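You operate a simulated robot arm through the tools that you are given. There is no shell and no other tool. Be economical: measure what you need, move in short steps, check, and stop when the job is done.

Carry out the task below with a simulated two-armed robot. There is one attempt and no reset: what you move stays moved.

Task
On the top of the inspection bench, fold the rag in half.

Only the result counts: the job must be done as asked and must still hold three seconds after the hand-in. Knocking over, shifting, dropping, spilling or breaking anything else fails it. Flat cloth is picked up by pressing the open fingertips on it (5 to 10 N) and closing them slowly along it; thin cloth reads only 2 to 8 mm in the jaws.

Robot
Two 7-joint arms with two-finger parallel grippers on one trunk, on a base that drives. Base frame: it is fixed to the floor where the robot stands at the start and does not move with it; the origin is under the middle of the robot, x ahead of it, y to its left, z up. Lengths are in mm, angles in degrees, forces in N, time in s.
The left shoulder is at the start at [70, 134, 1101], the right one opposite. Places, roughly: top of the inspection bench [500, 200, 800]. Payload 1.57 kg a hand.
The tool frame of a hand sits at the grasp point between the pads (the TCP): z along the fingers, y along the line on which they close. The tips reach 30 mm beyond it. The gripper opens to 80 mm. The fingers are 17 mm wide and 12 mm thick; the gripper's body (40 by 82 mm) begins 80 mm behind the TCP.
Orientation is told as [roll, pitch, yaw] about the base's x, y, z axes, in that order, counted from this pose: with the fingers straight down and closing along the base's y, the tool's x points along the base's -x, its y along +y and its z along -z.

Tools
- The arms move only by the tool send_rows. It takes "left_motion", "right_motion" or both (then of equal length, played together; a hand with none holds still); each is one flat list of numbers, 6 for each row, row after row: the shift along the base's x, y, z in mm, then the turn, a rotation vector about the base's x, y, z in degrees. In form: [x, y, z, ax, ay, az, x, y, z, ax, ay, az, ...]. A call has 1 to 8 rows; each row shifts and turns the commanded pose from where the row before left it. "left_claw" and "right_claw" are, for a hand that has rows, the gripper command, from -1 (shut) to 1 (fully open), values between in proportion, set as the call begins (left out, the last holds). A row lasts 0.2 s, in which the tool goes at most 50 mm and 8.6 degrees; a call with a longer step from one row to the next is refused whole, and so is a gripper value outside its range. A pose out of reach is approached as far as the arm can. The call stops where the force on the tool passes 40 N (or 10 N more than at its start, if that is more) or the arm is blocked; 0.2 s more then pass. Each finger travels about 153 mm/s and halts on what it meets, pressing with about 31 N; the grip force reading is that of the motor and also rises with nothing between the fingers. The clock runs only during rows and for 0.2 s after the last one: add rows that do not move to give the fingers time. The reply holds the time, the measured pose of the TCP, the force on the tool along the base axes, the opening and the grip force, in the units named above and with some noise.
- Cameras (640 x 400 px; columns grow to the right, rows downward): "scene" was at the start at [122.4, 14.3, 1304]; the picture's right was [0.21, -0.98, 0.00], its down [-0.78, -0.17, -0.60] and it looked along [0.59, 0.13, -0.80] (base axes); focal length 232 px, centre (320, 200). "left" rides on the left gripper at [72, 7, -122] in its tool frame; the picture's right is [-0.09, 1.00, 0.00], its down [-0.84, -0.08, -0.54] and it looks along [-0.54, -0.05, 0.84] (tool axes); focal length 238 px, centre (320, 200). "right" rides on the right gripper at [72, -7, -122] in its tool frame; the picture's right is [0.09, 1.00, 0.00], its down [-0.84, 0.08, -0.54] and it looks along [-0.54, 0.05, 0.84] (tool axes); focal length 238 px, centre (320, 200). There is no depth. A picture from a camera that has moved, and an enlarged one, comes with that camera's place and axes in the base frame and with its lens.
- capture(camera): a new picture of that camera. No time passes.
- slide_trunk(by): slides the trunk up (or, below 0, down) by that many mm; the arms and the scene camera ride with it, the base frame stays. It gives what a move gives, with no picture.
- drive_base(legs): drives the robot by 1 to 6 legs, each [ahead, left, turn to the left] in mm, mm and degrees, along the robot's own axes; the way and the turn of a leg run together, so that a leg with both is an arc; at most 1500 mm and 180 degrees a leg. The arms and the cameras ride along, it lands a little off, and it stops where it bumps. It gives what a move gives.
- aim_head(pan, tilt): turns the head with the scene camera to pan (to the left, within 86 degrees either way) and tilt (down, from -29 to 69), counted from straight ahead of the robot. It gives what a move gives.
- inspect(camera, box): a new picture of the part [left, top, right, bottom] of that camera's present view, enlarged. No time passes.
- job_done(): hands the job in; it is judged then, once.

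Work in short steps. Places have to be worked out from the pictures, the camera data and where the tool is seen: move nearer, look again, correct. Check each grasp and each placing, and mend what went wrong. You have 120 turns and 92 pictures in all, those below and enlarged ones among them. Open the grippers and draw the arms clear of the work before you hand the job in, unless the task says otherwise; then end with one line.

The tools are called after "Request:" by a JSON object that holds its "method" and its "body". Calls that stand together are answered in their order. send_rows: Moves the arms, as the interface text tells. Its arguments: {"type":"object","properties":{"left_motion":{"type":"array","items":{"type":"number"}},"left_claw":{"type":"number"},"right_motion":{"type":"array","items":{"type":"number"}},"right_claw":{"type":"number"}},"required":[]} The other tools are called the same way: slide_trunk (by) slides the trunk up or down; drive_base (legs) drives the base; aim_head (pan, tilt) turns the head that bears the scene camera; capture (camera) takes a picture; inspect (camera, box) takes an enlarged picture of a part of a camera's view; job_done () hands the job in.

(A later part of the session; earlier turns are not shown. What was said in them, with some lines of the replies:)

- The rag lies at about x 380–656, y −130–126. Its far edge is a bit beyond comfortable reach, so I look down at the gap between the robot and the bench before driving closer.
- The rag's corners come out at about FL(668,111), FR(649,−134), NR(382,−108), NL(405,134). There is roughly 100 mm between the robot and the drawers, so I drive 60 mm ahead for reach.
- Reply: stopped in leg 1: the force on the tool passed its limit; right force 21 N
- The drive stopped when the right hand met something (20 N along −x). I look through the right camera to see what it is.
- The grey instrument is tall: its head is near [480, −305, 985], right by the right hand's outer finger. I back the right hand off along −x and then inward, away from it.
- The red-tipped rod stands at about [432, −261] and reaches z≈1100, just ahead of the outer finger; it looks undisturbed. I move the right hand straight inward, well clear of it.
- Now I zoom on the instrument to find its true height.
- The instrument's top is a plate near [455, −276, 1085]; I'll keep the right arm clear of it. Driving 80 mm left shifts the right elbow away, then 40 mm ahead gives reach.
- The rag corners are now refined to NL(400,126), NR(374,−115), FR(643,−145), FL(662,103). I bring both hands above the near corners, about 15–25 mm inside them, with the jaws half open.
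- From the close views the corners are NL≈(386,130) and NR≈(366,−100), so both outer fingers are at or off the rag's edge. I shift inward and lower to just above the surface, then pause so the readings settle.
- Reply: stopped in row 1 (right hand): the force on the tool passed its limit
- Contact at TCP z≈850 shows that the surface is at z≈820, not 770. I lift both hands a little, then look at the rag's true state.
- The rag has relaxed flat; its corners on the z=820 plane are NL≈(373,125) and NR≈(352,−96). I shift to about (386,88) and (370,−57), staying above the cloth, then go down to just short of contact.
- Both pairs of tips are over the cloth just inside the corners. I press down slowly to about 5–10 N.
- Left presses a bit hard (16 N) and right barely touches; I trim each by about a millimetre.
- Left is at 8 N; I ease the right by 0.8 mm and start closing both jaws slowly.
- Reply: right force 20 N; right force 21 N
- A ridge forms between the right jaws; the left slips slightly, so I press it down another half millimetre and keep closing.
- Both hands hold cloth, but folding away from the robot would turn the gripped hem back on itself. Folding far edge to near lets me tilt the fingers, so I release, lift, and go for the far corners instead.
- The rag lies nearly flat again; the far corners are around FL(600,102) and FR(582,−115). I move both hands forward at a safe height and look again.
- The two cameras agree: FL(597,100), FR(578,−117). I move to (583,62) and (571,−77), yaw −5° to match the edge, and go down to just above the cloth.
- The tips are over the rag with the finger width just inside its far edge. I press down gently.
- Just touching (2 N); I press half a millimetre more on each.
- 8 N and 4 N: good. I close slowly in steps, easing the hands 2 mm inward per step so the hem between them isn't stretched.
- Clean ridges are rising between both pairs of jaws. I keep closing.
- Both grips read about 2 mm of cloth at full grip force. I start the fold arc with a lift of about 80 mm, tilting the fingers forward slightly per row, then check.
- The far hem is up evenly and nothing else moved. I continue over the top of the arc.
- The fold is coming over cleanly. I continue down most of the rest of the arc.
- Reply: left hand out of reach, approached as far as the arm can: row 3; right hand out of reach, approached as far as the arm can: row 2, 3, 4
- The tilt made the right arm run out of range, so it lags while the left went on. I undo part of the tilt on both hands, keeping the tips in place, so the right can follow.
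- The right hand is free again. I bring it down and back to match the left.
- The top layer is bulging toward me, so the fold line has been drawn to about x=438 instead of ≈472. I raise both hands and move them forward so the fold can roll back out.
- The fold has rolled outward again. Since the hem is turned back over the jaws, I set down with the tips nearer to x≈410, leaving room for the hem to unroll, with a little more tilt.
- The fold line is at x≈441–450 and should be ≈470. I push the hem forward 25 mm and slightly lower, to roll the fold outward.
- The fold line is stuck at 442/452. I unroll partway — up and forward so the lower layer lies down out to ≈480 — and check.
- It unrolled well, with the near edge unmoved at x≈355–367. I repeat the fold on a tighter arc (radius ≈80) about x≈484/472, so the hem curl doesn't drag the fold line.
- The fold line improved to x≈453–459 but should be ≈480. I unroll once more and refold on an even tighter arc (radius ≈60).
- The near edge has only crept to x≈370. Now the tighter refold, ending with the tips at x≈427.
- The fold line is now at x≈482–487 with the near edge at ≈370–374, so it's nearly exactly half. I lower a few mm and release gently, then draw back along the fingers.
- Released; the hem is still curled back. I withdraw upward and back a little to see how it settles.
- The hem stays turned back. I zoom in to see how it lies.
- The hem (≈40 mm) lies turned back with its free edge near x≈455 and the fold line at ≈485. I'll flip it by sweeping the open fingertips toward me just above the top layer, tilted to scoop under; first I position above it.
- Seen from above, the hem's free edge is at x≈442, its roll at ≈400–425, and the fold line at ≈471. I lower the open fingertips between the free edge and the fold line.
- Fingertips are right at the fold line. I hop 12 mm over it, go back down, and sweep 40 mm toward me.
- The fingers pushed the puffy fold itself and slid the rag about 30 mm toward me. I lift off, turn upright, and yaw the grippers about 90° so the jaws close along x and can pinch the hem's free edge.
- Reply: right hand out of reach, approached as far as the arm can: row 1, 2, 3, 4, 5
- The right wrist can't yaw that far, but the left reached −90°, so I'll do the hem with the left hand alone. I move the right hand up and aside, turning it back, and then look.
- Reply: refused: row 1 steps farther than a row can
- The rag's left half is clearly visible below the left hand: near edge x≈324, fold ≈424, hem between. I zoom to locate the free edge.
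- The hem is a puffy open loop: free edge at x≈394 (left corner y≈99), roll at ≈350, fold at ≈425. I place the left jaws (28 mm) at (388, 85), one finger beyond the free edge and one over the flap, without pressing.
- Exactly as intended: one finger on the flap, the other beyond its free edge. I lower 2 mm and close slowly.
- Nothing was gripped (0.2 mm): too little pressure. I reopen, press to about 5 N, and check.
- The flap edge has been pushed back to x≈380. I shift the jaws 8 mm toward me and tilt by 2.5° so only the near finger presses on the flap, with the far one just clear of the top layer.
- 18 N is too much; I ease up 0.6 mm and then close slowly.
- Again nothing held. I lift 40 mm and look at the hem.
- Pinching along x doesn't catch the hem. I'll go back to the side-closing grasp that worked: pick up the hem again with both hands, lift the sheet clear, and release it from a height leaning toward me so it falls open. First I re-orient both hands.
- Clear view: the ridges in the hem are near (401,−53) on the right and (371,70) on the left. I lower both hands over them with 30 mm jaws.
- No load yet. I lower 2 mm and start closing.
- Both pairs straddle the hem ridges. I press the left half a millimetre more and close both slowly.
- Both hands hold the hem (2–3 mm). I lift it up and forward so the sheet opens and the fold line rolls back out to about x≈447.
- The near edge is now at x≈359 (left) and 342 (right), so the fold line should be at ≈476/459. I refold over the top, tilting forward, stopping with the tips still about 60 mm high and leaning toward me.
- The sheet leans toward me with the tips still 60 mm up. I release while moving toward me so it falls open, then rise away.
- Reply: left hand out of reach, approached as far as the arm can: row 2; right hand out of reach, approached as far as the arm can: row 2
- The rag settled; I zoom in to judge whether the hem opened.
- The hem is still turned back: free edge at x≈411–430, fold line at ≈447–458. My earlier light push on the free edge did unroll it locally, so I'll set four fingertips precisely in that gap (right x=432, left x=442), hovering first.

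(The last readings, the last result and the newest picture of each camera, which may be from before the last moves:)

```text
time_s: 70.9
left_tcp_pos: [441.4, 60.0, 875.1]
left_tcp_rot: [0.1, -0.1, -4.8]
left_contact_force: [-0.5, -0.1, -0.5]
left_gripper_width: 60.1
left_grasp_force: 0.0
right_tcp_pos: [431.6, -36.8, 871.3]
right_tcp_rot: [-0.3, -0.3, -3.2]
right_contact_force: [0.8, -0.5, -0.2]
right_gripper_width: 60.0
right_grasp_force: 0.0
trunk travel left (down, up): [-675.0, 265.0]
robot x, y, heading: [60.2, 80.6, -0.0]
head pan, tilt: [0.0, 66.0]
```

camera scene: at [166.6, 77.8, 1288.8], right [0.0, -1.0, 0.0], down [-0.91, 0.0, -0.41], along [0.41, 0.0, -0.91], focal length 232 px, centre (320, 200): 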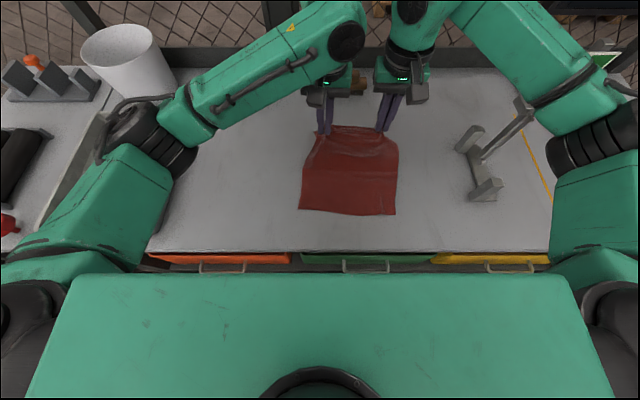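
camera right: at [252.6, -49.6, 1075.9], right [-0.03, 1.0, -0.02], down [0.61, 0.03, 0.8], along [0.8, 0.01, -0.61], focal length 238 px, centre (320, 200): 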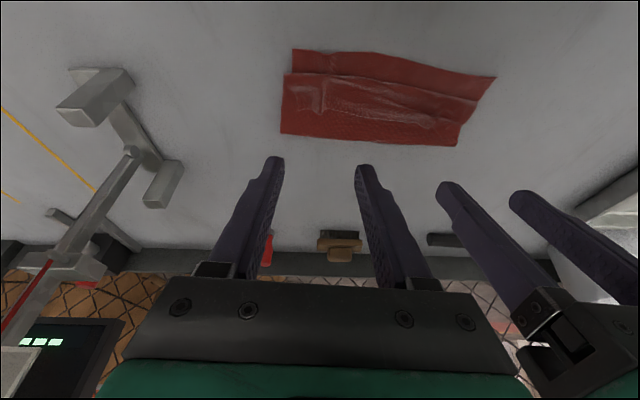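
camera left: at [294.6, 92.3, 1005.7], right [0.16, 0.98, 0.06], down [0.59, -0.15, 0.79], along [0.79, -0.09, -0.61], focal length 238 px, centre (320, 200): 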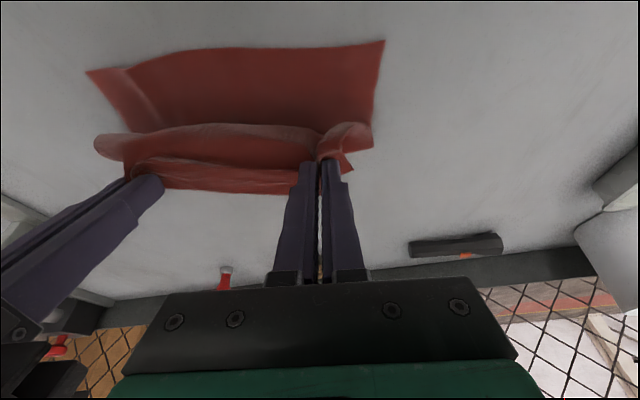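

Positions are good. I lower to z≈855 (just above the two layers) and check for contact.

Request:
{"method": "send_rows", "body": {"left_motion": [0, 0, -12, 0, 0, 0, 0, 0, -8, 0, 0, 0, 0, 0, 0, 0, 0, 0], "right_motion": [0, 0, -9, 0, 0, 0, 0, 0, -7, 0, 0, 0, 0, 0, 0, 0, 0, 0]}}

Request:
{"method": "send_rows", "body": {"left_motion": [-6, 0, 0, 0, 0, 0, -6, 0, 0, 0, 0, 0, -6, 0, 0, 0, 0, 0, -6, 0, 0, 0, 0, 0, -6, 0, 0, 0, 0, 0, -6, 0, 0, 0, 0, 0, -6, 0, 0, 0, 0, 0], "right_motion": [-6, 0, 0, 0, 0, 0, -6, 0, 0, 0, 0, 0, -6, 0, 0, 0, 0, 0, -6, 0, 0, 0, 0, 0, -6, 0, 0, 0, 0, 0, -6, 0, 0, 0, 0, 0, -6, 0, 0, 0, 0, 0]}}

Request:
{"method": "capture", "body": {"camera": "right"}}

```text
time_s: 71.7
left_tcp_pos: [442.7, 62.0, 854.8]
left_tcp_rot: [0.0, -0.1, -4.7]
left_contact_force: [-0.6, 0.5, -0.1]
left_gripper_width: 59.7
left_grasp_force: 0.0
right_tcp_pos: [431.3, -34.2, 855.2]
right_tcp_rot: [-0.3, -0.2, -3.4]
right_contact_force: [0.0, -0.5, 0.3]
right_gripper_width: 60.2
right_grasp_force: 0.2
trunk travel left (down, up): [-675.0, 265.0]
robot x, y, heading: [53.9, 81.4, 0.1]
head pan, tilt: [0.0, 66.0]
```

```text
time_s: 73.3
left_tcp_pos: [400.7, 61.4, 854.6]
left_tcp_rot: [0.1, -0.3, -4.8]
left_contact_force: [0.2, 0.5, 0.0]
left_gripper_width: 59.8
left_grasp_force: 0.1
right_tcp_pos: [390.3, -33.2, 857.9]
right_tcp_rot: [-0.3, -0.3, -3.4]
right_contact_force: [-0.3, 0.4, -0.1]
right_gripper_width: 60.0
right_grasp_force: 0.1
trunk travel left (down, up): [-675.0, 265.0]
robot x, y, heading: [59.6, 82.5, 0.1]
head pan, tilt: [0.0, 66.0]
```

```text
2 pictures are left
camera right: at [318.8, -37.3, 978.7], right [-0.03, 1.0, -0.01], down [0.84, 0.03, 0.54], along [0.54, 0.01, -0.84], focal length 238 px, centre (320, 200)
```

right: 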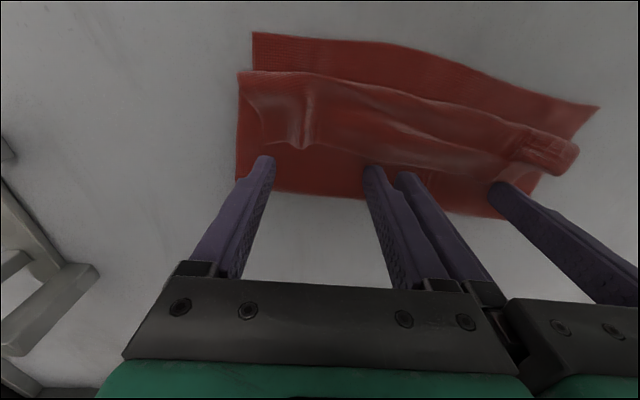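

The light rag slid as a whole, by about 35 mm. I need to hold it: the right fingers stand in the gap behind the hem, so I press them down as an anchor before sweeping with the left.

Request:
{"method": "send_rows", "body": {"right_motion": [0, 0, -2.5, 0, 0, 0, 0, 0, -1, 0, 0, 0, 0, 0, 0, 0, 0, 0]}}

```text
time_s: 74.1
left_tcp_pos: [400.3, 62.2, 854.2]
left_tcp_rot: [0.2, 0.0, -4.7]
left_contact_force: [0.4, -0.3, 0.2]
left_gripper_width: 60.0
left_grasp_force: 0.1
right_tcp_pos: [390.4, -35.3, 852.2]
right_tcp_rot: [-0.3, -0.2, -3.3]
right_contact_force: [0.3, 0.4, 1.1]
right_gripper_width: 59.9
right_grasp_force: 0.0
trunk travel left (down, up): [-675.0, 265.0]
robot x, y, heading: [54.9, 77.2, -0.1]
head pan, tilt: [0.0, 66.0]
```

Contact is just beginning (1 N). I press 1 mm more with the right and then sweep the left 50 mm toward me.

Request:
{"method": "send_rows", "body": {"right_motion": [0, 0, -1, 0, 0, 0, 0, 0, 0, 0, 0, 0]}}

Request:
{"method": "send_rows", "body": {"left_motion": [-7, 0, 0, 0, 0, 0, -7, 0, 0, 0, 0, 0, -7, 0, 0, 0, 0, 0, -7, 0, 0, 0, 0, 0, -7, 0, 0, 0, 0, 0, -7, 0, 0, 0, 0, 0, -7, 0, 0, 0, 0, 0]}}

```text
time_s: 74.7
left_tcp_pos: [399.8, 61.7, 854.7]
left_tcp_rot: [0.2, -0.1, -4.8]
left_contact_force: [-0.5, -0.1, -0.5]
left_gripper_width: 60.0
left_grasp_force: 0.0
right_tcp_pos: [390.7, -35.4, 852.8]
right_tcp_rot: [-0.3, -0.2, -3.2]
right_contact_force: [-0.3, 1.2, 0.5]
right_gripper_width: 59.8
right_grasp_force: 0.1
trunk travel left (down, up): [-675.0, 265.0]
robot x, y, heading: [59.8, 80.9, 0.1]
head pan, tilt: [0.0, 66.0]
```

```text
time_s: 76.3
left_tcp_pos: [349.5, 61.5, 855.0]
left_tcp_rot: [0.1, -0.1, -4.8]
left_contact_force: [0.2, 0.1, -0.7]
left_gripper_width: 60.2
left_grasp_force: 0.1
right_tcp_pos: [390.7, -35.1, 852.3]
right_tcp_rot: [-0.3, -0.3, -3.3]
right_contact_force: [-0.3, 1.5, 0.4]
right_gripper_width: 59.9
right_grasp_force: 0.0
trunk travel left (down, up): [-675.0, 265.0]
robot x, y, heading: [59.0, 81.7, 0.3]
head pan, tilt: [0.0, 66.0]
```

The anchor force stayed near zero, so the rag may have turned. I lift the left hand clear and look with the right camera.

Request:
{"method": "send_rows", "body": {"left_motion": [0, 5, 35, 0, 0, 0, 0, 15, 40, 0, 0, 0, 0, 15, 20, 0, 0, 0, 0, 0, 0, 0, 0, 0]}}

Request:
{"method": "inspect", "body": {"camera": "right", "box": [200, 0, 640, 240]}}

```text
time_s: 77.3
left_tcp_pos: [351.3, 98.4, 950.7]
left_tcp_rot: [0.2, 0.0, -4.8]
left_contact_force: [0.3, -0.4, 0.4]
left_gripper_width: 59.9
left_grasp_force: 0.1
right_tcp_pos: [389.8, -35.1, 851.3]
right_tcp_rot: [-0.3, -0.2, -3.3]
right_contact_force: [0.0, 0.5, 0.3]
right_gripper_width: 60.0
right_grasp_force: 0.0
trunk travel left (down, up): [-675.0, 265.0]
robot x, y, heading: [56.7, 75.9, 0.2]
head pan, tilt: [0.0, 66.0]
```

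```text
1.45 times, centred on (420, 120) of right
camera zoom: at [319.0, -38.1, 973.8], right [-0.03, 1.0, -0.01], down [0.84, 0.03, 0.54], along [0.54, 0.01, -0.84], focal length 347 px, centre (174, 316)
```

zoom: 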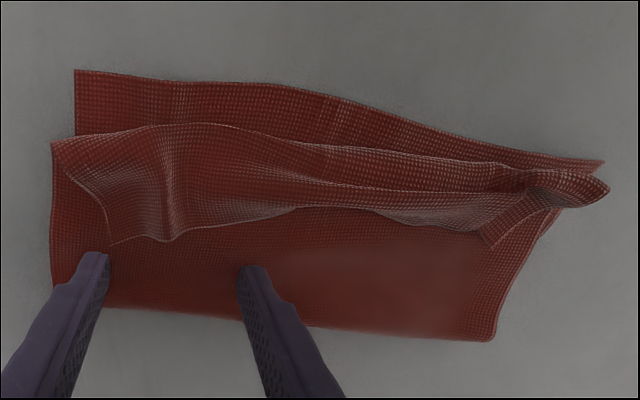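

The left sweep worked: the hem's middle and left part have mostly unrolled (free edge ≈357–371, fold straight at 401–427). Now I anchor with the left in the gap at (405,75) and will sweep the right.

Request:
{"method": "send_rows", "body": {"left_motion": [27, -12, 0, 0, 0, 0, 27, -12, 0, 0, 0, 0, 0, 0, -45, 0, 0, 0, 0, 0, -42, 0, 0, 0, 0, 0, -10, 0, 0, 0, 0, 0, -3, 0, 0, 0, 0, 0, 0, 0, 0, 0], "right_motion": [0, 0, 0, 0, 0, 0, 0, 0, 0, 0, 0, 0, 0, 0, 0, 0, 0, 0, 0, 0, 0, 0, 0, 0, 0, 0, 0, 0, 0, 0, 0, 0, 1, 0, 0, 0, 0, 0, 1.5, 0, 0, 0]}}

```text
time_s: 78.9
left_tcp_pos: [403.6, 72.6, 851.9]
left_tcp_rot: [0.0, -0.4, -4.8]
left_contact_force: [1.0, 1.3, 18.7]
left_gripper_width: 59.8
left_grasp_force: 0.1
right_tcp_pos: [388.7, -35.0, 856.8]
right_tcp_rot: [-0.3, -0.2, -3.3]
right_contact_force: [0.3, 0.5, 0.9]
right_gripper_width: 59.9
right_grasp_force: 0.1
trunk travel left (down, up): [-675.0, 265.0]
robot x, y, heading: [60.3, 77.7, -0.1]
head pan, tilt: [0.0, 66.0]
```

The left anchors firmly (19 N). I sweep the right fingers 56 mm toward me.

Request:
{"method": "send_rows", "body": {"right_motion": [-7, 0, -1, 0, 0, 0, -7, 0, 0, 0, 0, 0, -7, 0, 0, 0, 0, 0, -7, 0, 0, 0, 0, 0, -7, 0, 0, 0, 0, 0, -7, 0, 0, 0, 0, 0, -7, 0, 0, 0, 0, 0, -7, 0, 0, 0, 0, 0]}}

```text
time_s: 80.7
left_tcp_pos: [401.6, 72.2, 850.6]
left_tcp_rot: [0.0, -0.3, -4.7]
left_contact_force: [6.6, 1.3, 33.1]
left_gripper_width: 59.7
left_grasp_force: 0.1
right_tcp_pos: [332.9, -34.1, 855.7]
right_tcp_rot: [-0.3, -0.3, -3.3]
right_contact_force: [-0.9, 0.3, 0.2]
right_gripper_width: 60.0
right_grasp_force: 0.0
trunk travel left (down, up): [-675.0, 265.0]
robot x, y, heading: [59.3, 81.3, -0.0]
head pan, tilt: [0.0, 66.0]
```

The anchor held. I push the right another 21 mm, easing the left slightly.

Request:
{"method": "send_rows", "body": {"left_motion": [0, 0, 0.7, 0, 0, 0, 0, 0, 0, 0, 0, 0, 0, 0, 0, 0, 0, 0, 0, 0, 0, 0, 0, 0], "right_motion": [-7, 0, 0, 0, 0, 0, -7, 0, 0, 0, 0, 0, -7, 0, 0, 0, 0, 0, 0, 0, 0, 0, 0, 0]}}

```text
time_s: 81.7
left_tcp_pos: [403.4, 73.0, 852.3]
left_tcp_rot: [0.0, -0.3, -4.6]
left_contact_force: [6.4, 1.5, 32.3]
left_gripper_width: 60.0
left_grasp_force: 0.0
right_tcp_pos: [312.4, -33.3, 855.6]
right_tcp_rot: [-0.3, -0.3, -3.4]
right_contact_force: [-0.5, 0.0, 0.3]
right_gripper_width: 60.1
right_grasp_force: 0.1
trunk travel left (down, up): [-675.0, 265.0]
robot x, y, heading: [56.2, 81.3, 0.1]
head pan, tilt: [0.0, 66.0]
```

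Now I swap: right lifts over and anchors at (385,−40), then the left will sweep.

Request:
{"method": "send_rows", "body": {"right_motion": [0, 0, 35, 0, 0, 0, 25, -2, 5, 0, 0, 0, 25, -2, 0, 0, 0, 0, 22, -2, 0, 0, 0, 0, 0, 0, -30, 0, 0, 0, 0, 0, -10, 0, 0, 0, 0, 0, -4.5, 0, 0, 0, 0, 0, 0, 0, 0, 0]}}

```text
time_s: 83.5
left_tcp_pos: [401.6, 71.4, 852.1]
left_tcp_rot: [0.1, -0.2, -4.8]
left_contact_force: [4.7, -1.1, 21.1]
left_gripper_width: 60.0
left_grasp_force: 0.0
right_tcp_pos: [384.4, -40.1, 851.3]
right_tcp_rot: [-0.2, -0.6, -3.5]
right_contact_force: [3.6, -4.0, 29.7]
right_gripper_width: 60.3
right_grasp_force: 0.4
trunk travel left (down, up): [-675.0, 265.0]
robot x, y, heading: [55.8, 80.0, 0.1]
head pan, tilt: [0.0, 66.0]
```

The right anchors at 30 N. I raise the left 3 mm and sweep it 70 mm toward me in two calls.

Request:
{"method": "send_rows", "body": {"left_motion": [0, 0, 3.5, 0, 0, 0, -7, 0, 0, 0, 0, 0, -7, 0, 0, 0, 0, 0, -7, 0, 0, 0, 0, 0, -7, 0, 0, 0, 0, 0, -7, 0, 0, 0, 0, 0, -7, 0, 0, 0, 0, 0, -7, 0, 0, 0, 0, 0]}}

Request:
{"method": "send_rows", "body": {"left_motion": [-7, 0, 0, 0, 0, 0, -7, 0, 0, 0, 0, 0, -7, 0, 0, 0, 0, 0, -7, 0, 0, 0, 0, 0, 0, 0, 0, 0, 0, 0]}}

```text
time_s: 83.9
left_tcp_pos: [400.9, 73.7, 851.8]
left_tcp_rot: [0.1, 0.1, -4.8]
left_contact_force: [0.1, -0.1, 5.8]
left_gripper_width: 59.7
left_grasp_force: 0.1
right_tcp_pos: [385.2, -39.3, 851.8]
right_tcp_rot: [-0.2, -0.7, -3.4]
right_contact_force: [-2.1, -1.6, 15.9]
right_gripper_width: 60.4
right_grasp_force: 0.0
trunk travel left (down, up): [-675.0, 265.0]
robot x, y, heading: [59.9, 79.7, 0.2]
head pan, tilt: [0.0, 66.0]
stopped in row 1 (right hand): the force on the tool passed its limit (the readings are from after the stop); the commanded pose is now the measured one
```

```text
time_s: 85.1
left_tcp_pos: [372.2, 72.4, 852.2]
left_tcp_rot: [0.1, 0.0, -4.9]
left_contact_force: [2.2, -1.0, 6.0]
left_gripper_width: 59.8
left_grasp_force: 0.1
right_tcp_pos: [385.4, -39.9, 851.8]
right_tcp_rot: [-0.3, -0.6, -3.4]
right_contact_force: [-2.2, -1.0, 24.6]
right_gripper_width: 60.4
right_grasp_force: 0.0
trunk travel left (down, up): [-675.0, 265.0]
robot x, y, heading: [58.3, 76.4, 0.3]
head pan, tilt: [0.0, 66.0]
```

The first call stopped on the anchor's force, so the sweep ran with slight pressure. I ease the anchor, raise the left 3 mm, and continue the sweep.

Request:
{"method": "send_rows", "body": {"left_motion": [0, 0, 3, 0, 0, 0, -7, 0, 0, 0, 0, 0, -7, 0, 0, 0, 0, 0, -7, 0, 0, 0, 0, 0, -7, 0, 0, 0, 0, 0, -7, 0, 0, 0, 0, 0, -7, 0, 0, 0, 0, 0, 0, 0, 0, 0, 0, 0], "right_motion": [0, 0, 0.8, 0, 0, 0, 0, 0, 0, 0, 0, 0, 0, 0, 0, 0, 0, 0, 0, 0, 0, 0, 0, 0, 0, 0, 0, 0, 0, 0, 0, 0, 0, 0, 0, 0, 0, 0, 0, 0, 0, 0, 0, 0, 0, 0, 0, 0]}}

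```text
time_s: 86.9
left_tcp_pos: [331.6, 72.4, 853.7]
left_tcp_rot: [0.2, 0.2, -4.9]
left_contact_force: [-0.1, 0.4, 0.1]
left_gripper_width: 60.0
left_grasp_force: 0.1
right_tcp_pos: [385.8, -39.7, 851.4]
right_tcp_rot: [-0.2, -0.6, -3.3]
right_contact_force: [-1.9, -2.1, 23.3]
right_gripper_width: 60.7
right_grasp_force: 0.1
trunk travel left (down, up): [-675.0, 265.0]
robot x, y, heading: [59.2, 82.7, 0.4]
head pan, tilt: [0.0, 66.0]
```

The left sweep is complete. I lift both hands clear and take the last picture from a good vantage point.

Request:
{"method": "send_rows", "body": {"left_motion": [0, 0, 35, 0, 0, 0, 0, 15, 40, 0, 0, 0, 0, 20, 40, 0, 0, 0, 0, 20, 30, 0, 0, 0, 0, 20, 0, 0, 0, 0, 0, 0, 0, 0, 0, 0], "right_motion": [0, 0, 35, 0, 0, 0, -5, 5, 40, 0, 0, 0, -10, 10, 30, 0, 0, 0, -10, 10, 0, 0, 0, 0, -10, 10, 0, 0, 0, 0, 0, 0, 0, 0, 0, 0]}}

Request:
{"method": "inspect", "body": {"camera": "right", "box": [100, 20, 580, 300]}}

```text
time_s: 88.3
left_tcp_pos: [331.8, 138.4, 1000.1]
left_tcp_rot: [0.2, 0.3, -4.8]
left_contact_force: [-0.4, -0.4, -0.3]
left_gripper_width: 60.1
left_grasp_force: 0.1
left hand out of reach, approached as far as the arm can: row 5
right_tcp_pos: [351.2, -5.5, 957.6]
right_tcp_rot: [-0.2, -0.4, -3.5]
right_contact_force: [-0.4, 0.0, 0.3]
right_gripper_width: 60.2
right_grasp_force: 0.2
trunk travel left (down, up): [-675.0, 265.0]
robot x, y, heading: [58.7, 80.6, -0.1]
head pan, tilt: [0.0, 66.0]
```

```text
1.33 times, centred on (340, 160) of right
camera zoom: at [280.1, -8.5, 1077.7], right [-0.03, 1.0, 0.0], down [0.84, 0.03, 0.55], along [0.55, 0.01, -0.84], focal length 318 px, centre (293, 253)
```

zoom: 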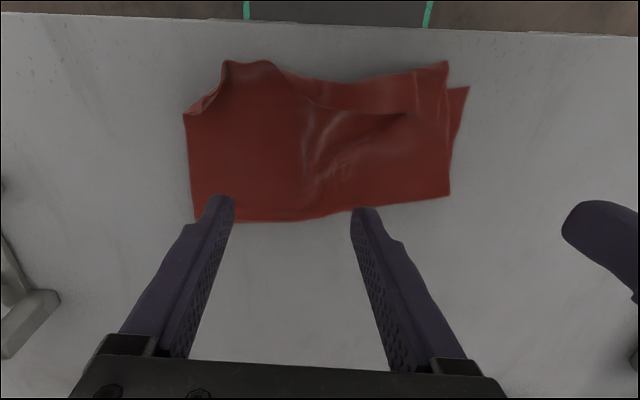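

No pictures remain, but that view showed the hem mostly flipped: it now overhangs the near edge (right part at x≈290, y −58…−25; left corner at x≈287, y≈93), with the fold line at ≈417 (right) and ≈384 (left). I back the base up 60 mm for comfortable reach, then re-grip the hem, which now has the right orientation, and lay it properly.

Request:
{"method": "drive_base", "body": {"legs": [[-60, 0, 0]]}}

```text
time_s: 89.2
left_tcp_pos: [273.9, 138.5, 999.1]
left_tcp_rot: [0.1, 0.4, -4.8]
left_contact_force: [0.1, -0.5, -0.3]
left_gripper_width: 60.2
left_grasp_force: 0.0
right_tcp_pos: [292.7, -4.9, 956.2]
right_tcp_rot: [-0.2, -0.3, -3.4]
right_contact_force: [-0.4, -0.8, 0.8]
right_gripper_width: 60.0
right_grasp_force: 0.1
trunk travel left (down, up): [-675.0, 265.0]
robot x, y, heading: [-2.6, 80.7, -0.0]
head pan, tilt: [0.0, 66.0]
```

I move both hands over the hem with 30 mm jaws: right (300,−40), left (297,74).

Request:
{"method": "send_rows", "body": {"left_motion": [8, -22, -20, 0, 0, 0, 8, -21, -30, 0, 0, 0, 7, -21, -35, 0, 0, 0, 0, 0, -30, 0, 0, 0, 0, 0, -20, 0, 0, 0, 0, 0, -6, 0, 0, 0, 0, 0, 0, 0, 0, 0], "right_motion": [3, -12, 0, 0, 0, 0, 2, -12, -20, 0, 0, 0, 2, -11, -25, 0, 0, 0, 0, 0, -25, 0, 0, 0, 0, 0, -20, 0, 0, 0, 0, 0, -8, 0, 0, 0, 0, 0, 0, 0, 0, 0], "left_claw": -0.25, "right_claw": -0.25}}

```text
time_s: 90.8
left_tcp_pos: [293.6, 74.4, 857.8]
left_tcp_rot: [0.3, 0.1, -4.9]
left_contact_force: [-0.6, 0.2, -0.4]
left_gripper_width: 29.9
left_grasp_force: 0.1
right_tcp_pos: [297.6, -40.6, 860.0]
right_tcp_rot: [-0.2, -0.4, -3.4]
right_contact_force: [0.3, 0.8, 0.3]
right_gripper_width: 30.2
right_grasp_force: 0.0
trunk travel left (down, up): [-675.0, 265.0]
robot x, y, heading: [-1.1, 74.7, -0.2]
head pan, tilt: [0.0, 66.0]
```

Now I press down gently.

Request:
{"method": "send_rows", "body": {"left_motion": [3, 0, -4, 0, 0, 0, 0, 0, -2, 0, 0, 0, 0, 0, 0, 0, 0, 0], "right_motion": [2, 0, -6, 0, 0, 0, 0, 0, -2.5, 0, 0, 0, 0, 0, 0, 0, 0, 0]}}

```text
time_s: 91.6
left_tcp_pos: [297.4, 74.7, 853.7]
left_tcp_rot: [0.2, 0.1, -4.9]
left_contact_force: [0.1, -0.9, 2.4]
left_gripper_width: 30.4
left_grasp_force: 0.1
right_tcp_pos: [300.9, -39.4, 851.6]
right_tcp_rot: [-0.2, -0.7, -3.4]
right_contact_force: [1.5, -1.6, 15.8]
right_gripper_width: 29.7
right_grasp_force: 0.0
trunk travel left (down, up): [-675.0, 265.0]
robot x, y, heading: [0.9, 74.7, 0.2]
head pan, tilt: [0.0, 66.0]
```

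I trim both to about 7 N, then close slowly.

Request:
{"method": "send_rows", "body": {"left_motion": [0, 0, -0.7, 0, 0, 0, 0, 0, 0, 0, 0, 0], "right_motion": [0, 0, 0.6, 0, 0, 0, 0, 0, 0, 0, 0, 0], "left_claw": -0.4, "right_claw": -0.4}}

Request:
{"method": "send_rows", "body": {"left_motion": [0, 0, 0, 0, 0, 0], "right_motion": [0, 0, 0, 0, 0, 0], "left_claw": -0.55, "right_claw": -0.55}}

Request:
{"method": "send_rows", "body": {"left_motion": [0, 0, 0, 0, 0, 0], "right_motion": [0, 0, 0, 0, 0, 0], "left_claw": -0.7, "right_claw": -0.7}}

Request:
{"method": "send_rows", "body": {"left_motion": [0, 0, 0, 0, 0, 0], "right_motion": [0, 0, 0, 0, 0, 0], "left_claw": -0.85, "right_claw": -0.85}}

Request:
{"method": "send_rows", "body": {"left_motion": [0, 0, 0, 0, 0, 0, 0, 0, 0, 0, 0, 0], "right_motion": [0, 0, 0, 0, 0, 0, 0, 0, 0, 0, 0, 0], "left_claw": -1, "right_claw": -1}}

```text
time_s: 92.2
left_tcp_pos: [296.5, 73.7, 853.2]
left_tcp_rot: [0.2, 0.4, -4.9]
left_contact_force: [-1.6, -0.4, 4.7]
left_gripper_width: 23.6
left_grasp_force: 0.0
right_tcp_pos: [299.4, -40.6, 852.5]
right_tcp_rot: [-0.2, -0.5, -3.5]
right_contact_force: [1.5, -0.7, 14.1]
right_gripper_width: 22.3
right_grasp_force: 0.1
trunk travel left (down, up): [-675.0, 265.0]
robot x, y, heading: [-0.9, 77.4, -0.0]
head pan, tilt: [0.0, 66.0]
```

```text
time_s: 92.6
left_tcp_pos: [297.3, 74.3, 852.7]
left_tcp_rot: [0.2, 0.2, -4.9]
left_contact_force: [-0.3, -2.4, 6.3]
left_gripper_width: 18.2
left_grasp_force: 0.1
right_tcp_pos: [299.2, -39.6, 851.1]
right_tcp_rot: [-0.2, -0.5, -3.4]
right_contact_force: [0.4, 0.7, 14.5]
right_gripper_width: 17.1
right_grasp_force: 0.1
trunk travel left (down, up): [-675.0, 265.0]
robot x, y, heading: [-0.9, 80.9, -0.0]
head pan, tilt: [0.0, 66.0]
```

```text
time_s: 93.0
left_tcp_pos: [295.9, 74.4, 854.1]
left_tcp_rot: [0.2, 0.1, -5.0]
left_contact_force: [0.2, -2.1, 6.1]
left_gripper_width: 11.9
left_grasp_force: 0.5
right_tcp_pos: [300.1, -39.6, 852.1]
right_tcp_rot: [-0.3, -0.5, -3.4]
right_contact_force: [-0.1, 1.1, 13.8]
right_gripper_width: 12.8
right_grasp_force: 0.1
trunk travel left (down, up): [-675.0, 265.0]
robot x, y, heading: [0.7, 76.5, 0.0]
head pan, tilt: [0.0, 66.0]
```

```text
time_s: 93.4
left_tcp_pos: [295.0, 75.7, 853.8]
left_tcp_rot: [0.3, 0.1, -4.9]
left_contact_force: [0.1, -0.8, 10.0]
left_gripper_width: 5.9
left_grasp_force: 0.2
right_tcp_pos: [299.8, -40.5, 851.3]
right_tcp_rot: [-0.4, -0.5, -3.5]
right_contact_force: [0.2, 1.5, 12.7]
right_gripper_width: 6.6
right_grasp_force: 0.0
trunk travel left (down, up): [-675.0, 265.0]
robot x, y, heading: [0.7, 78.7, 0.1]
head pan, tilt: [0.0, 66.0]
```

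```text
time_s: 94.0
left_tcp_pos: [296.1, 73.5, 853.5]
left_tcp_rot: [0.2, 0.1, -5.0]
left_contact_force: [-0.2, -1.0, 12.0]
left_gripper_width: 0.2
left_grasp_force: 21.3
right_tcp_pos: [299.0, -40.1, 852.3]
right_tcp_rot: [-0.3, -0.5, -3.4]
right_contact_force: [1.9, 3.2, 10.5]
right_gripper_width: 2.3
right_grasp_force: 23.7
trunk travel left (down, up): [-675.0, 265.0]
robot x, y, heading: [-4.8, 79.8, 0.0]
head pan, tilt: [0.0, 66.0]
```

The right holds cloth (2.3 mm) but the left closed empty. I re-open the left and try slightly further onto the cloth at (304,84).

Request:
{"method": "send_rows", "body": {"left_motion": [0, 0, 12, 0, 0, 0, 8, 10, 0, 0, 0, 0, 0, 0, -8, 0, 0, 0, 0, 0, -4, 0, 0, 0, 0, 0, 0, 0, 0, 0], "left_claw": -0.1}}

```text
time_s: 95.2
left_tcp_pos: [304.6, 84.6, 853.4]
left_tcp_rot: [0.1, 0.1, -4.9]
left_contact_force: [-0.4, 0.1, 6.8]
left_gripper_width: 36.0
left_grasp_force: 0.3
right_tcp_pos: [299.2, -39.3, 852.1]
right_tcp_rot: [-0.2, -0.4, -3.5]
right_contact_force: [-0.1, 0.9, 14.2]
right_gripper_width: 2.2
right_grasp_force: 24.3
trunk travel left (down, up): [-675.0, 265.0]
robot x, y, heading: [1.4, 77.0, -0.2]
head pan, tilt: [0.0, 66.0]
```

Contact at 7 N; I close in steps.

Request:
{"method": "send_rows", "body": {"left_motion": [0, 0, 0, 0, 0, 0], "left_claw": -0.35}}

Request:
{"method": "send_rows", "body": {"left_motion": [0, 0, 0, 0, 0, 0], "left_claw": -0.55}}

Request:
{"method": "send_rows", "body": {"left_motion": [0, 0, 0, 0, 0, 0], "left_claw": -0.75}}

Request:
{"method": "send_rows", "body": {"left_motion": [0, 0, 0, 0, 0, 0, 0, 0, 0, 0, 0, 0], "left_claw": -1}}

```text
time_s: 95.6
left_tcp_pos: [305.2, 84.4, 853.0]
left_tcp_rot: [0.2, 0.1, -5.0]
left_contact_force: [0.5, 0.3, 8.8]
left_gripper_width: 25.7
left_grasp_force: 0.0
right_tcp_pos: [299.5, -39.9, 852.1]
right_tcp_rot: [-0.3, -0.5, -3.4]
right_contact_force: [-0.3, 0.8, 12.7]
right_gripper_width: 2.4
right_grasp_force: 23.4
trunk travel left (down, up): [-675.0, 265.0]
robot x, y, heading: [-0.4, 76.7, 0.1]
head pan, tilt: [0.0, 66.0]
```

```text
time_s: 96.0
left_tcp_pos: [304.6, 85.6, 853.4]
left_tcp_rot: [0.2, 0.3, -4.9]
left_contact_force: [0.0, -0.5, 9.9]
left_gripper_width: 18.1
left_grasp_force: 0.5
right_tcp_pos: [299.2, -37.7, 852.3]
right_tcp_rot: [-0.4, -0.5, -3.3]
right_contact_force: [0.8, 2.0, 12.1]
right_gripper_width: 2.0
right_grasp_force: 24.0
trunk travel left (down, up): [-675.0, 265.0]
robot x, y, heading: [-3.7, 82.6, -0.1]
head pan, tilt: [0.0, 66.0]
```

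```text
time_s: 96.4
left_tcp_pos: [305.0, 84.3, 852.0]
left_tcp_rot: [0.2, 0.2, -4.9]
left_contact_force: [-0.8, 0.5, 10.9]
left_gripper_width: 9.8
left_grasp_force: 0.1
right_tcp_pos: [299.9, -39.9, 851.4]
right_tcp_rot: [-0.3, -0.5, -3.5]
right_contact_force: [0.2, 2.0, 11.3]
right_gripper_width: 2.1
right_grasp_force: 24.0
trunk travel left (down, up): [-675.0, 265.0]
robot x, y, heading: [0.4, 78.9, 0.2]
head pan, tilt: [0.0, 66.0]
```

```text
time_s: 97.0
left_tcp_pos: [304.4, 83.8, 852.2]
left_tcp_rot: [0.1, 0.2, -5.0]
left_contact_force: [-0.9, -5.5, 10.0]
left_gripper_width: 3.7
left_grasp_force: 24.5
right_tcp_pos: [298.9, -39.6, 853.0]
right_tcp_rot: [-0.2, -0.4, -3.4]
right_contact_force: [1.0, 6.0, 11.7]
right_gripper_width: 2.1
right_grasp_force: 23.5
trunk travel left (down, up): [-675.0, 265.0]
robot x, y, heading: [-5.8, 82.7, 0.1]
head pan, tilt: [0.0, 66.0]
```

The left now holds 3.7 mm, the right 2.1 mm. I lift both hems up and forward so the sheet stands over the intended fold line (≈419 left, ≈441 right), letting the fold roll out.

Request:
{"method": "send_rows", "body": {"left_motion": [5, 0, 30, 0, 0, 0, 20, 0, 25, 0, 0, 0, 30, 0, 15, 0, 0, 0, 30, 0, 8, 0, 0, 0, 30, 0, 0, 0, 0, 0, 25, 0, 0, 0, 0, 0, 0, 0, 0, 0, 0, 0], "right_motion": [5, 0, 30, 0, 0, 0, 25, 0, 25, 0, 0, 0, 35, 0, 15, 0, 0, 0, 38, 0, 8, 0, 0, 0, 39, 0, 0, 0, 0, 0, 25, 0, 0, 0, 0, 0, 0, 0, 0, 0, 0, 0]}}

```text
time_s: 98.6
left_tcp_pos: [447.5, 85.4, 929.0]
left_tcp_rot: [0.2, 0.3, -4.9]
left_contact_force: [0.9, -2.0, 0.2]
left_gripper_width: 3.8
left_grasp_force: 24.9
right_tcp_pos: [466.4, -38.7, 930.6]
right_tcp_rot: [-0.2, -0.4, -3.5]
right_contact_force: [-1.3, 1.8, -1.0]
right_gripper_width: 2.3
right_grasp_force: 23.9
trunk travel left (down, up): [-675.0, 265.0]
robot x, y, heading: [-3.0, 80.5, -0.1]
head pan, tilt: [0.0, 66.0]
```

Both grips held. Now I lay the sheet back along the arc toward the near edge.

Request:
{"method": "send_rows", "body": {"left_motion": [-25, 0, 12, 0, 0, 0, -34, 0, -4, 0, 0, 0, -30, 0, -18, 0, 0, 0, -20, 0, -22, 0, 0, 0, -13, 0, -23, 0, 0, 0, -7, 0, -13, 0, 0, 0, 0, 0, -3, 0, 0, 0, 0, 0, 0, 0, 0, 0], "right_motion": [-25, 0, 12, 0, 0, 0, -34, 0, -4, 0, 0, 0, -30, 0, -18, 0, 0, 0, -20, 0, -22, 0, 0, 0, -13, 0, -23, 0, 0, 0, -8, 0, -13, 0, 0, 0, 0, 0, -4, 0, 0, 0, 0, 0, 0, 0, 0, 0]}}

```text
time_s: 100.4
left_tcp_pos: [316.6, 84.1, 857.3]
left_tcp_rot: [0.3, 0.3, -4.9]
left_contact_force: [0.4, -2.2, 0.3]
left_gripper_width: 3.8
left_grasp_force: 24.8
right_tcp_pos: [338.1, -40.3, 857.1]
right_tcp_rot: [-0.1, -0.5, -3.4]
right_contact_force: [-1.4, 2.1, -0.1]
right_gripper_width: 2.2
right_grasp_force: 24.1
trunk travel left (down, up): [-675.0, 265.0]
robot x, y, heading: [-1.6, 78.4, -0.2]
head pan, tilt: [0.0, 66.0]
```

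The hem is at the near edge, 7 mm above the bench. I lower slightly, open the jaws gently, and rise straight up.

Request:
{"method": "send_rows", "body": {"left_motion": [0, 0, -2, 0, 0, 0, 0, 0, 0, 0, 0, 0], "right_motion": [0, 0, -2, 0, 0, 0, 0, 0, 0, 0, 0, 0]}}

Request:
{"method": "send_rows", "body": {"left_motion": [0, 0, 0, 0, 0, 0, 0, 0, 0, 0, 0, 0], "right_motion": [0, 0, 0, 0, 0, 0, 0, 0, 0, 0, 0, 0], "left_claw": -0.4, "right_claw": -0.4}}

Request:
{"method": "send_rows", "body": {"left_motion": [0, 0, 15, 0, 0, 0, 0, 0, 40, 0, 0, 0, 0, 0, 45, 0, 0, 0, 0, 20, 40, 0, 0, 0, 0, 0, 0, 0, 0, 0], "right_motion": [0, 0, 15, 0, 0, 0, 0, 0, 40, 0, 0, 0, 0, 0, 45, 0, 0, 0, 0, 0, 40, 0, 0, 0, 0, 0, 0, 0, 0, 0]}}

```text
time_s: 101.0
left_tcp_pos: [316.0, 84.1, 858.4]
left_tcp_rot: [0.2, 0.3, -4.8]
left_contact_force: [0.4, -1.4, 2.6]
left_gripper_width: 3.8
left_grasp_force: 24.8
right_tcp_pos: [336.4, -39.1, 856.2]
right_tcp_rot: [-0.2, -0.4, -3.5]
right_contact_force: [-0.3, 1.5, 0.4]
right_gripper_width: 2.2
right_grasp_force: 23.3
trunk travel left (down, up): [-675.0, 265.0]
robot x, y, heading: [-0.3, 77.9, -0.3]
head pan, tilt: [0.0, 66.0]
```

```text
time_s: 101.6
left_tcp_pos: [316.4, 84.0, 856.9]
left_tcp_rot: [0.1, 0.3, -4.9]
left_contact_force: [0.3, -0.3, -0.1]
left_gripper_width: 24.0
left_grasp_force: 0.1
right_tcp_pos: [336.8, -40.2, 855.2]
right_tcp_rot: [-0.2, -0.4, -3.6]
right_contact_force: [-0.1, 0.0, 0.5]
right_gripper_width: 24.0
right_grasp_force: 0.0
trunk travel left (down, up): [-675.0, 265.0]
robot x, y, heading: [1.7, 79.6, 0.3]
head pan, tilt: [0.0, 66.0]
```

```text
time_s: 102.8
left_tcp_pos: [317.7, 102.2, 995.5]
left_tcp_rot: [0.3, 0.3, -4.9]
left_contact_force: [0.5, -0.3, 0.0]
left_gripper_width: 24.2
left_grasp_force: 0.0
right_tcp_pos: [340.3, -41.9, 994.3]
right_tcp_rot: [-0.2, -0.4, -3.6]
right_contact_force: [0.8, -0.3, 0.4]
right_gripper_width: 24.1
right_grasp_force: 0.1
trunk travel left (down, up): [-675.0, 265.0]
robot x, y, heading: [-0.7, 79.5, -0.0]
head pan, tilt: [0.0, 66.0]
```

I believe the picture budget is spent; I try one more look in case one remains.

Request:
{"method": "capture", "body": {"camera": "right"}}

```text
refused: no pictures are left
```

No pictures remain. The hands are clear of the work, so I open the grippers fully and hand in.

Request:
{"method": "send_rows", "body": {"left_motion": [0, 0, 10, 0, 0, 0, 0, 0, 0, 0, 0, 0, 0, 0, 0, 0, 0, 0], "right_motion": [0, 0, 10, 0, 0, 0, 0, 0, 0, 0, 0, 0, 0, 0, 0, 0, 0, 0], "left_claw": 1, "right_claw": 1}}

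Request:
{"method": "job_done", "body": {}}

```text
time_s: 103.6
left_tcp_pos: [317.3, 104.5, 1006.4]
left_tcp_rot: [0.2, 0.3, -5.0]
left_contact_force: [0.1, -0.7, 0.3]
left_gripper_width: 80.1
left_grasp_force: 0.1
right_tcp_pos: [338.0, -40.6, 1003.3]
right_tcp_rot: [-0.2, -0.3, -3.4]
right_contact_force: [0.2, 0.3, 0.2]
right_gripper_width: 80.0
right_grasp_force: 0.1
trunk travel left (down, up): [-675.0, 265.0]
robot x, y, heading: [-2.3, 80.5, -0.1]
head pan, tilt: [0.0, 66.0]
```

```text
The job is handed in.
```

I folded the rag far edge to near and handed it in, but I can't confirm a clean half: the last lay-down was done without pictures, and in the last one the hem was still partly turned back. Early on, the right hand also bumped the tall grey instrument (about 20 N); it looked unmoved afterwards.
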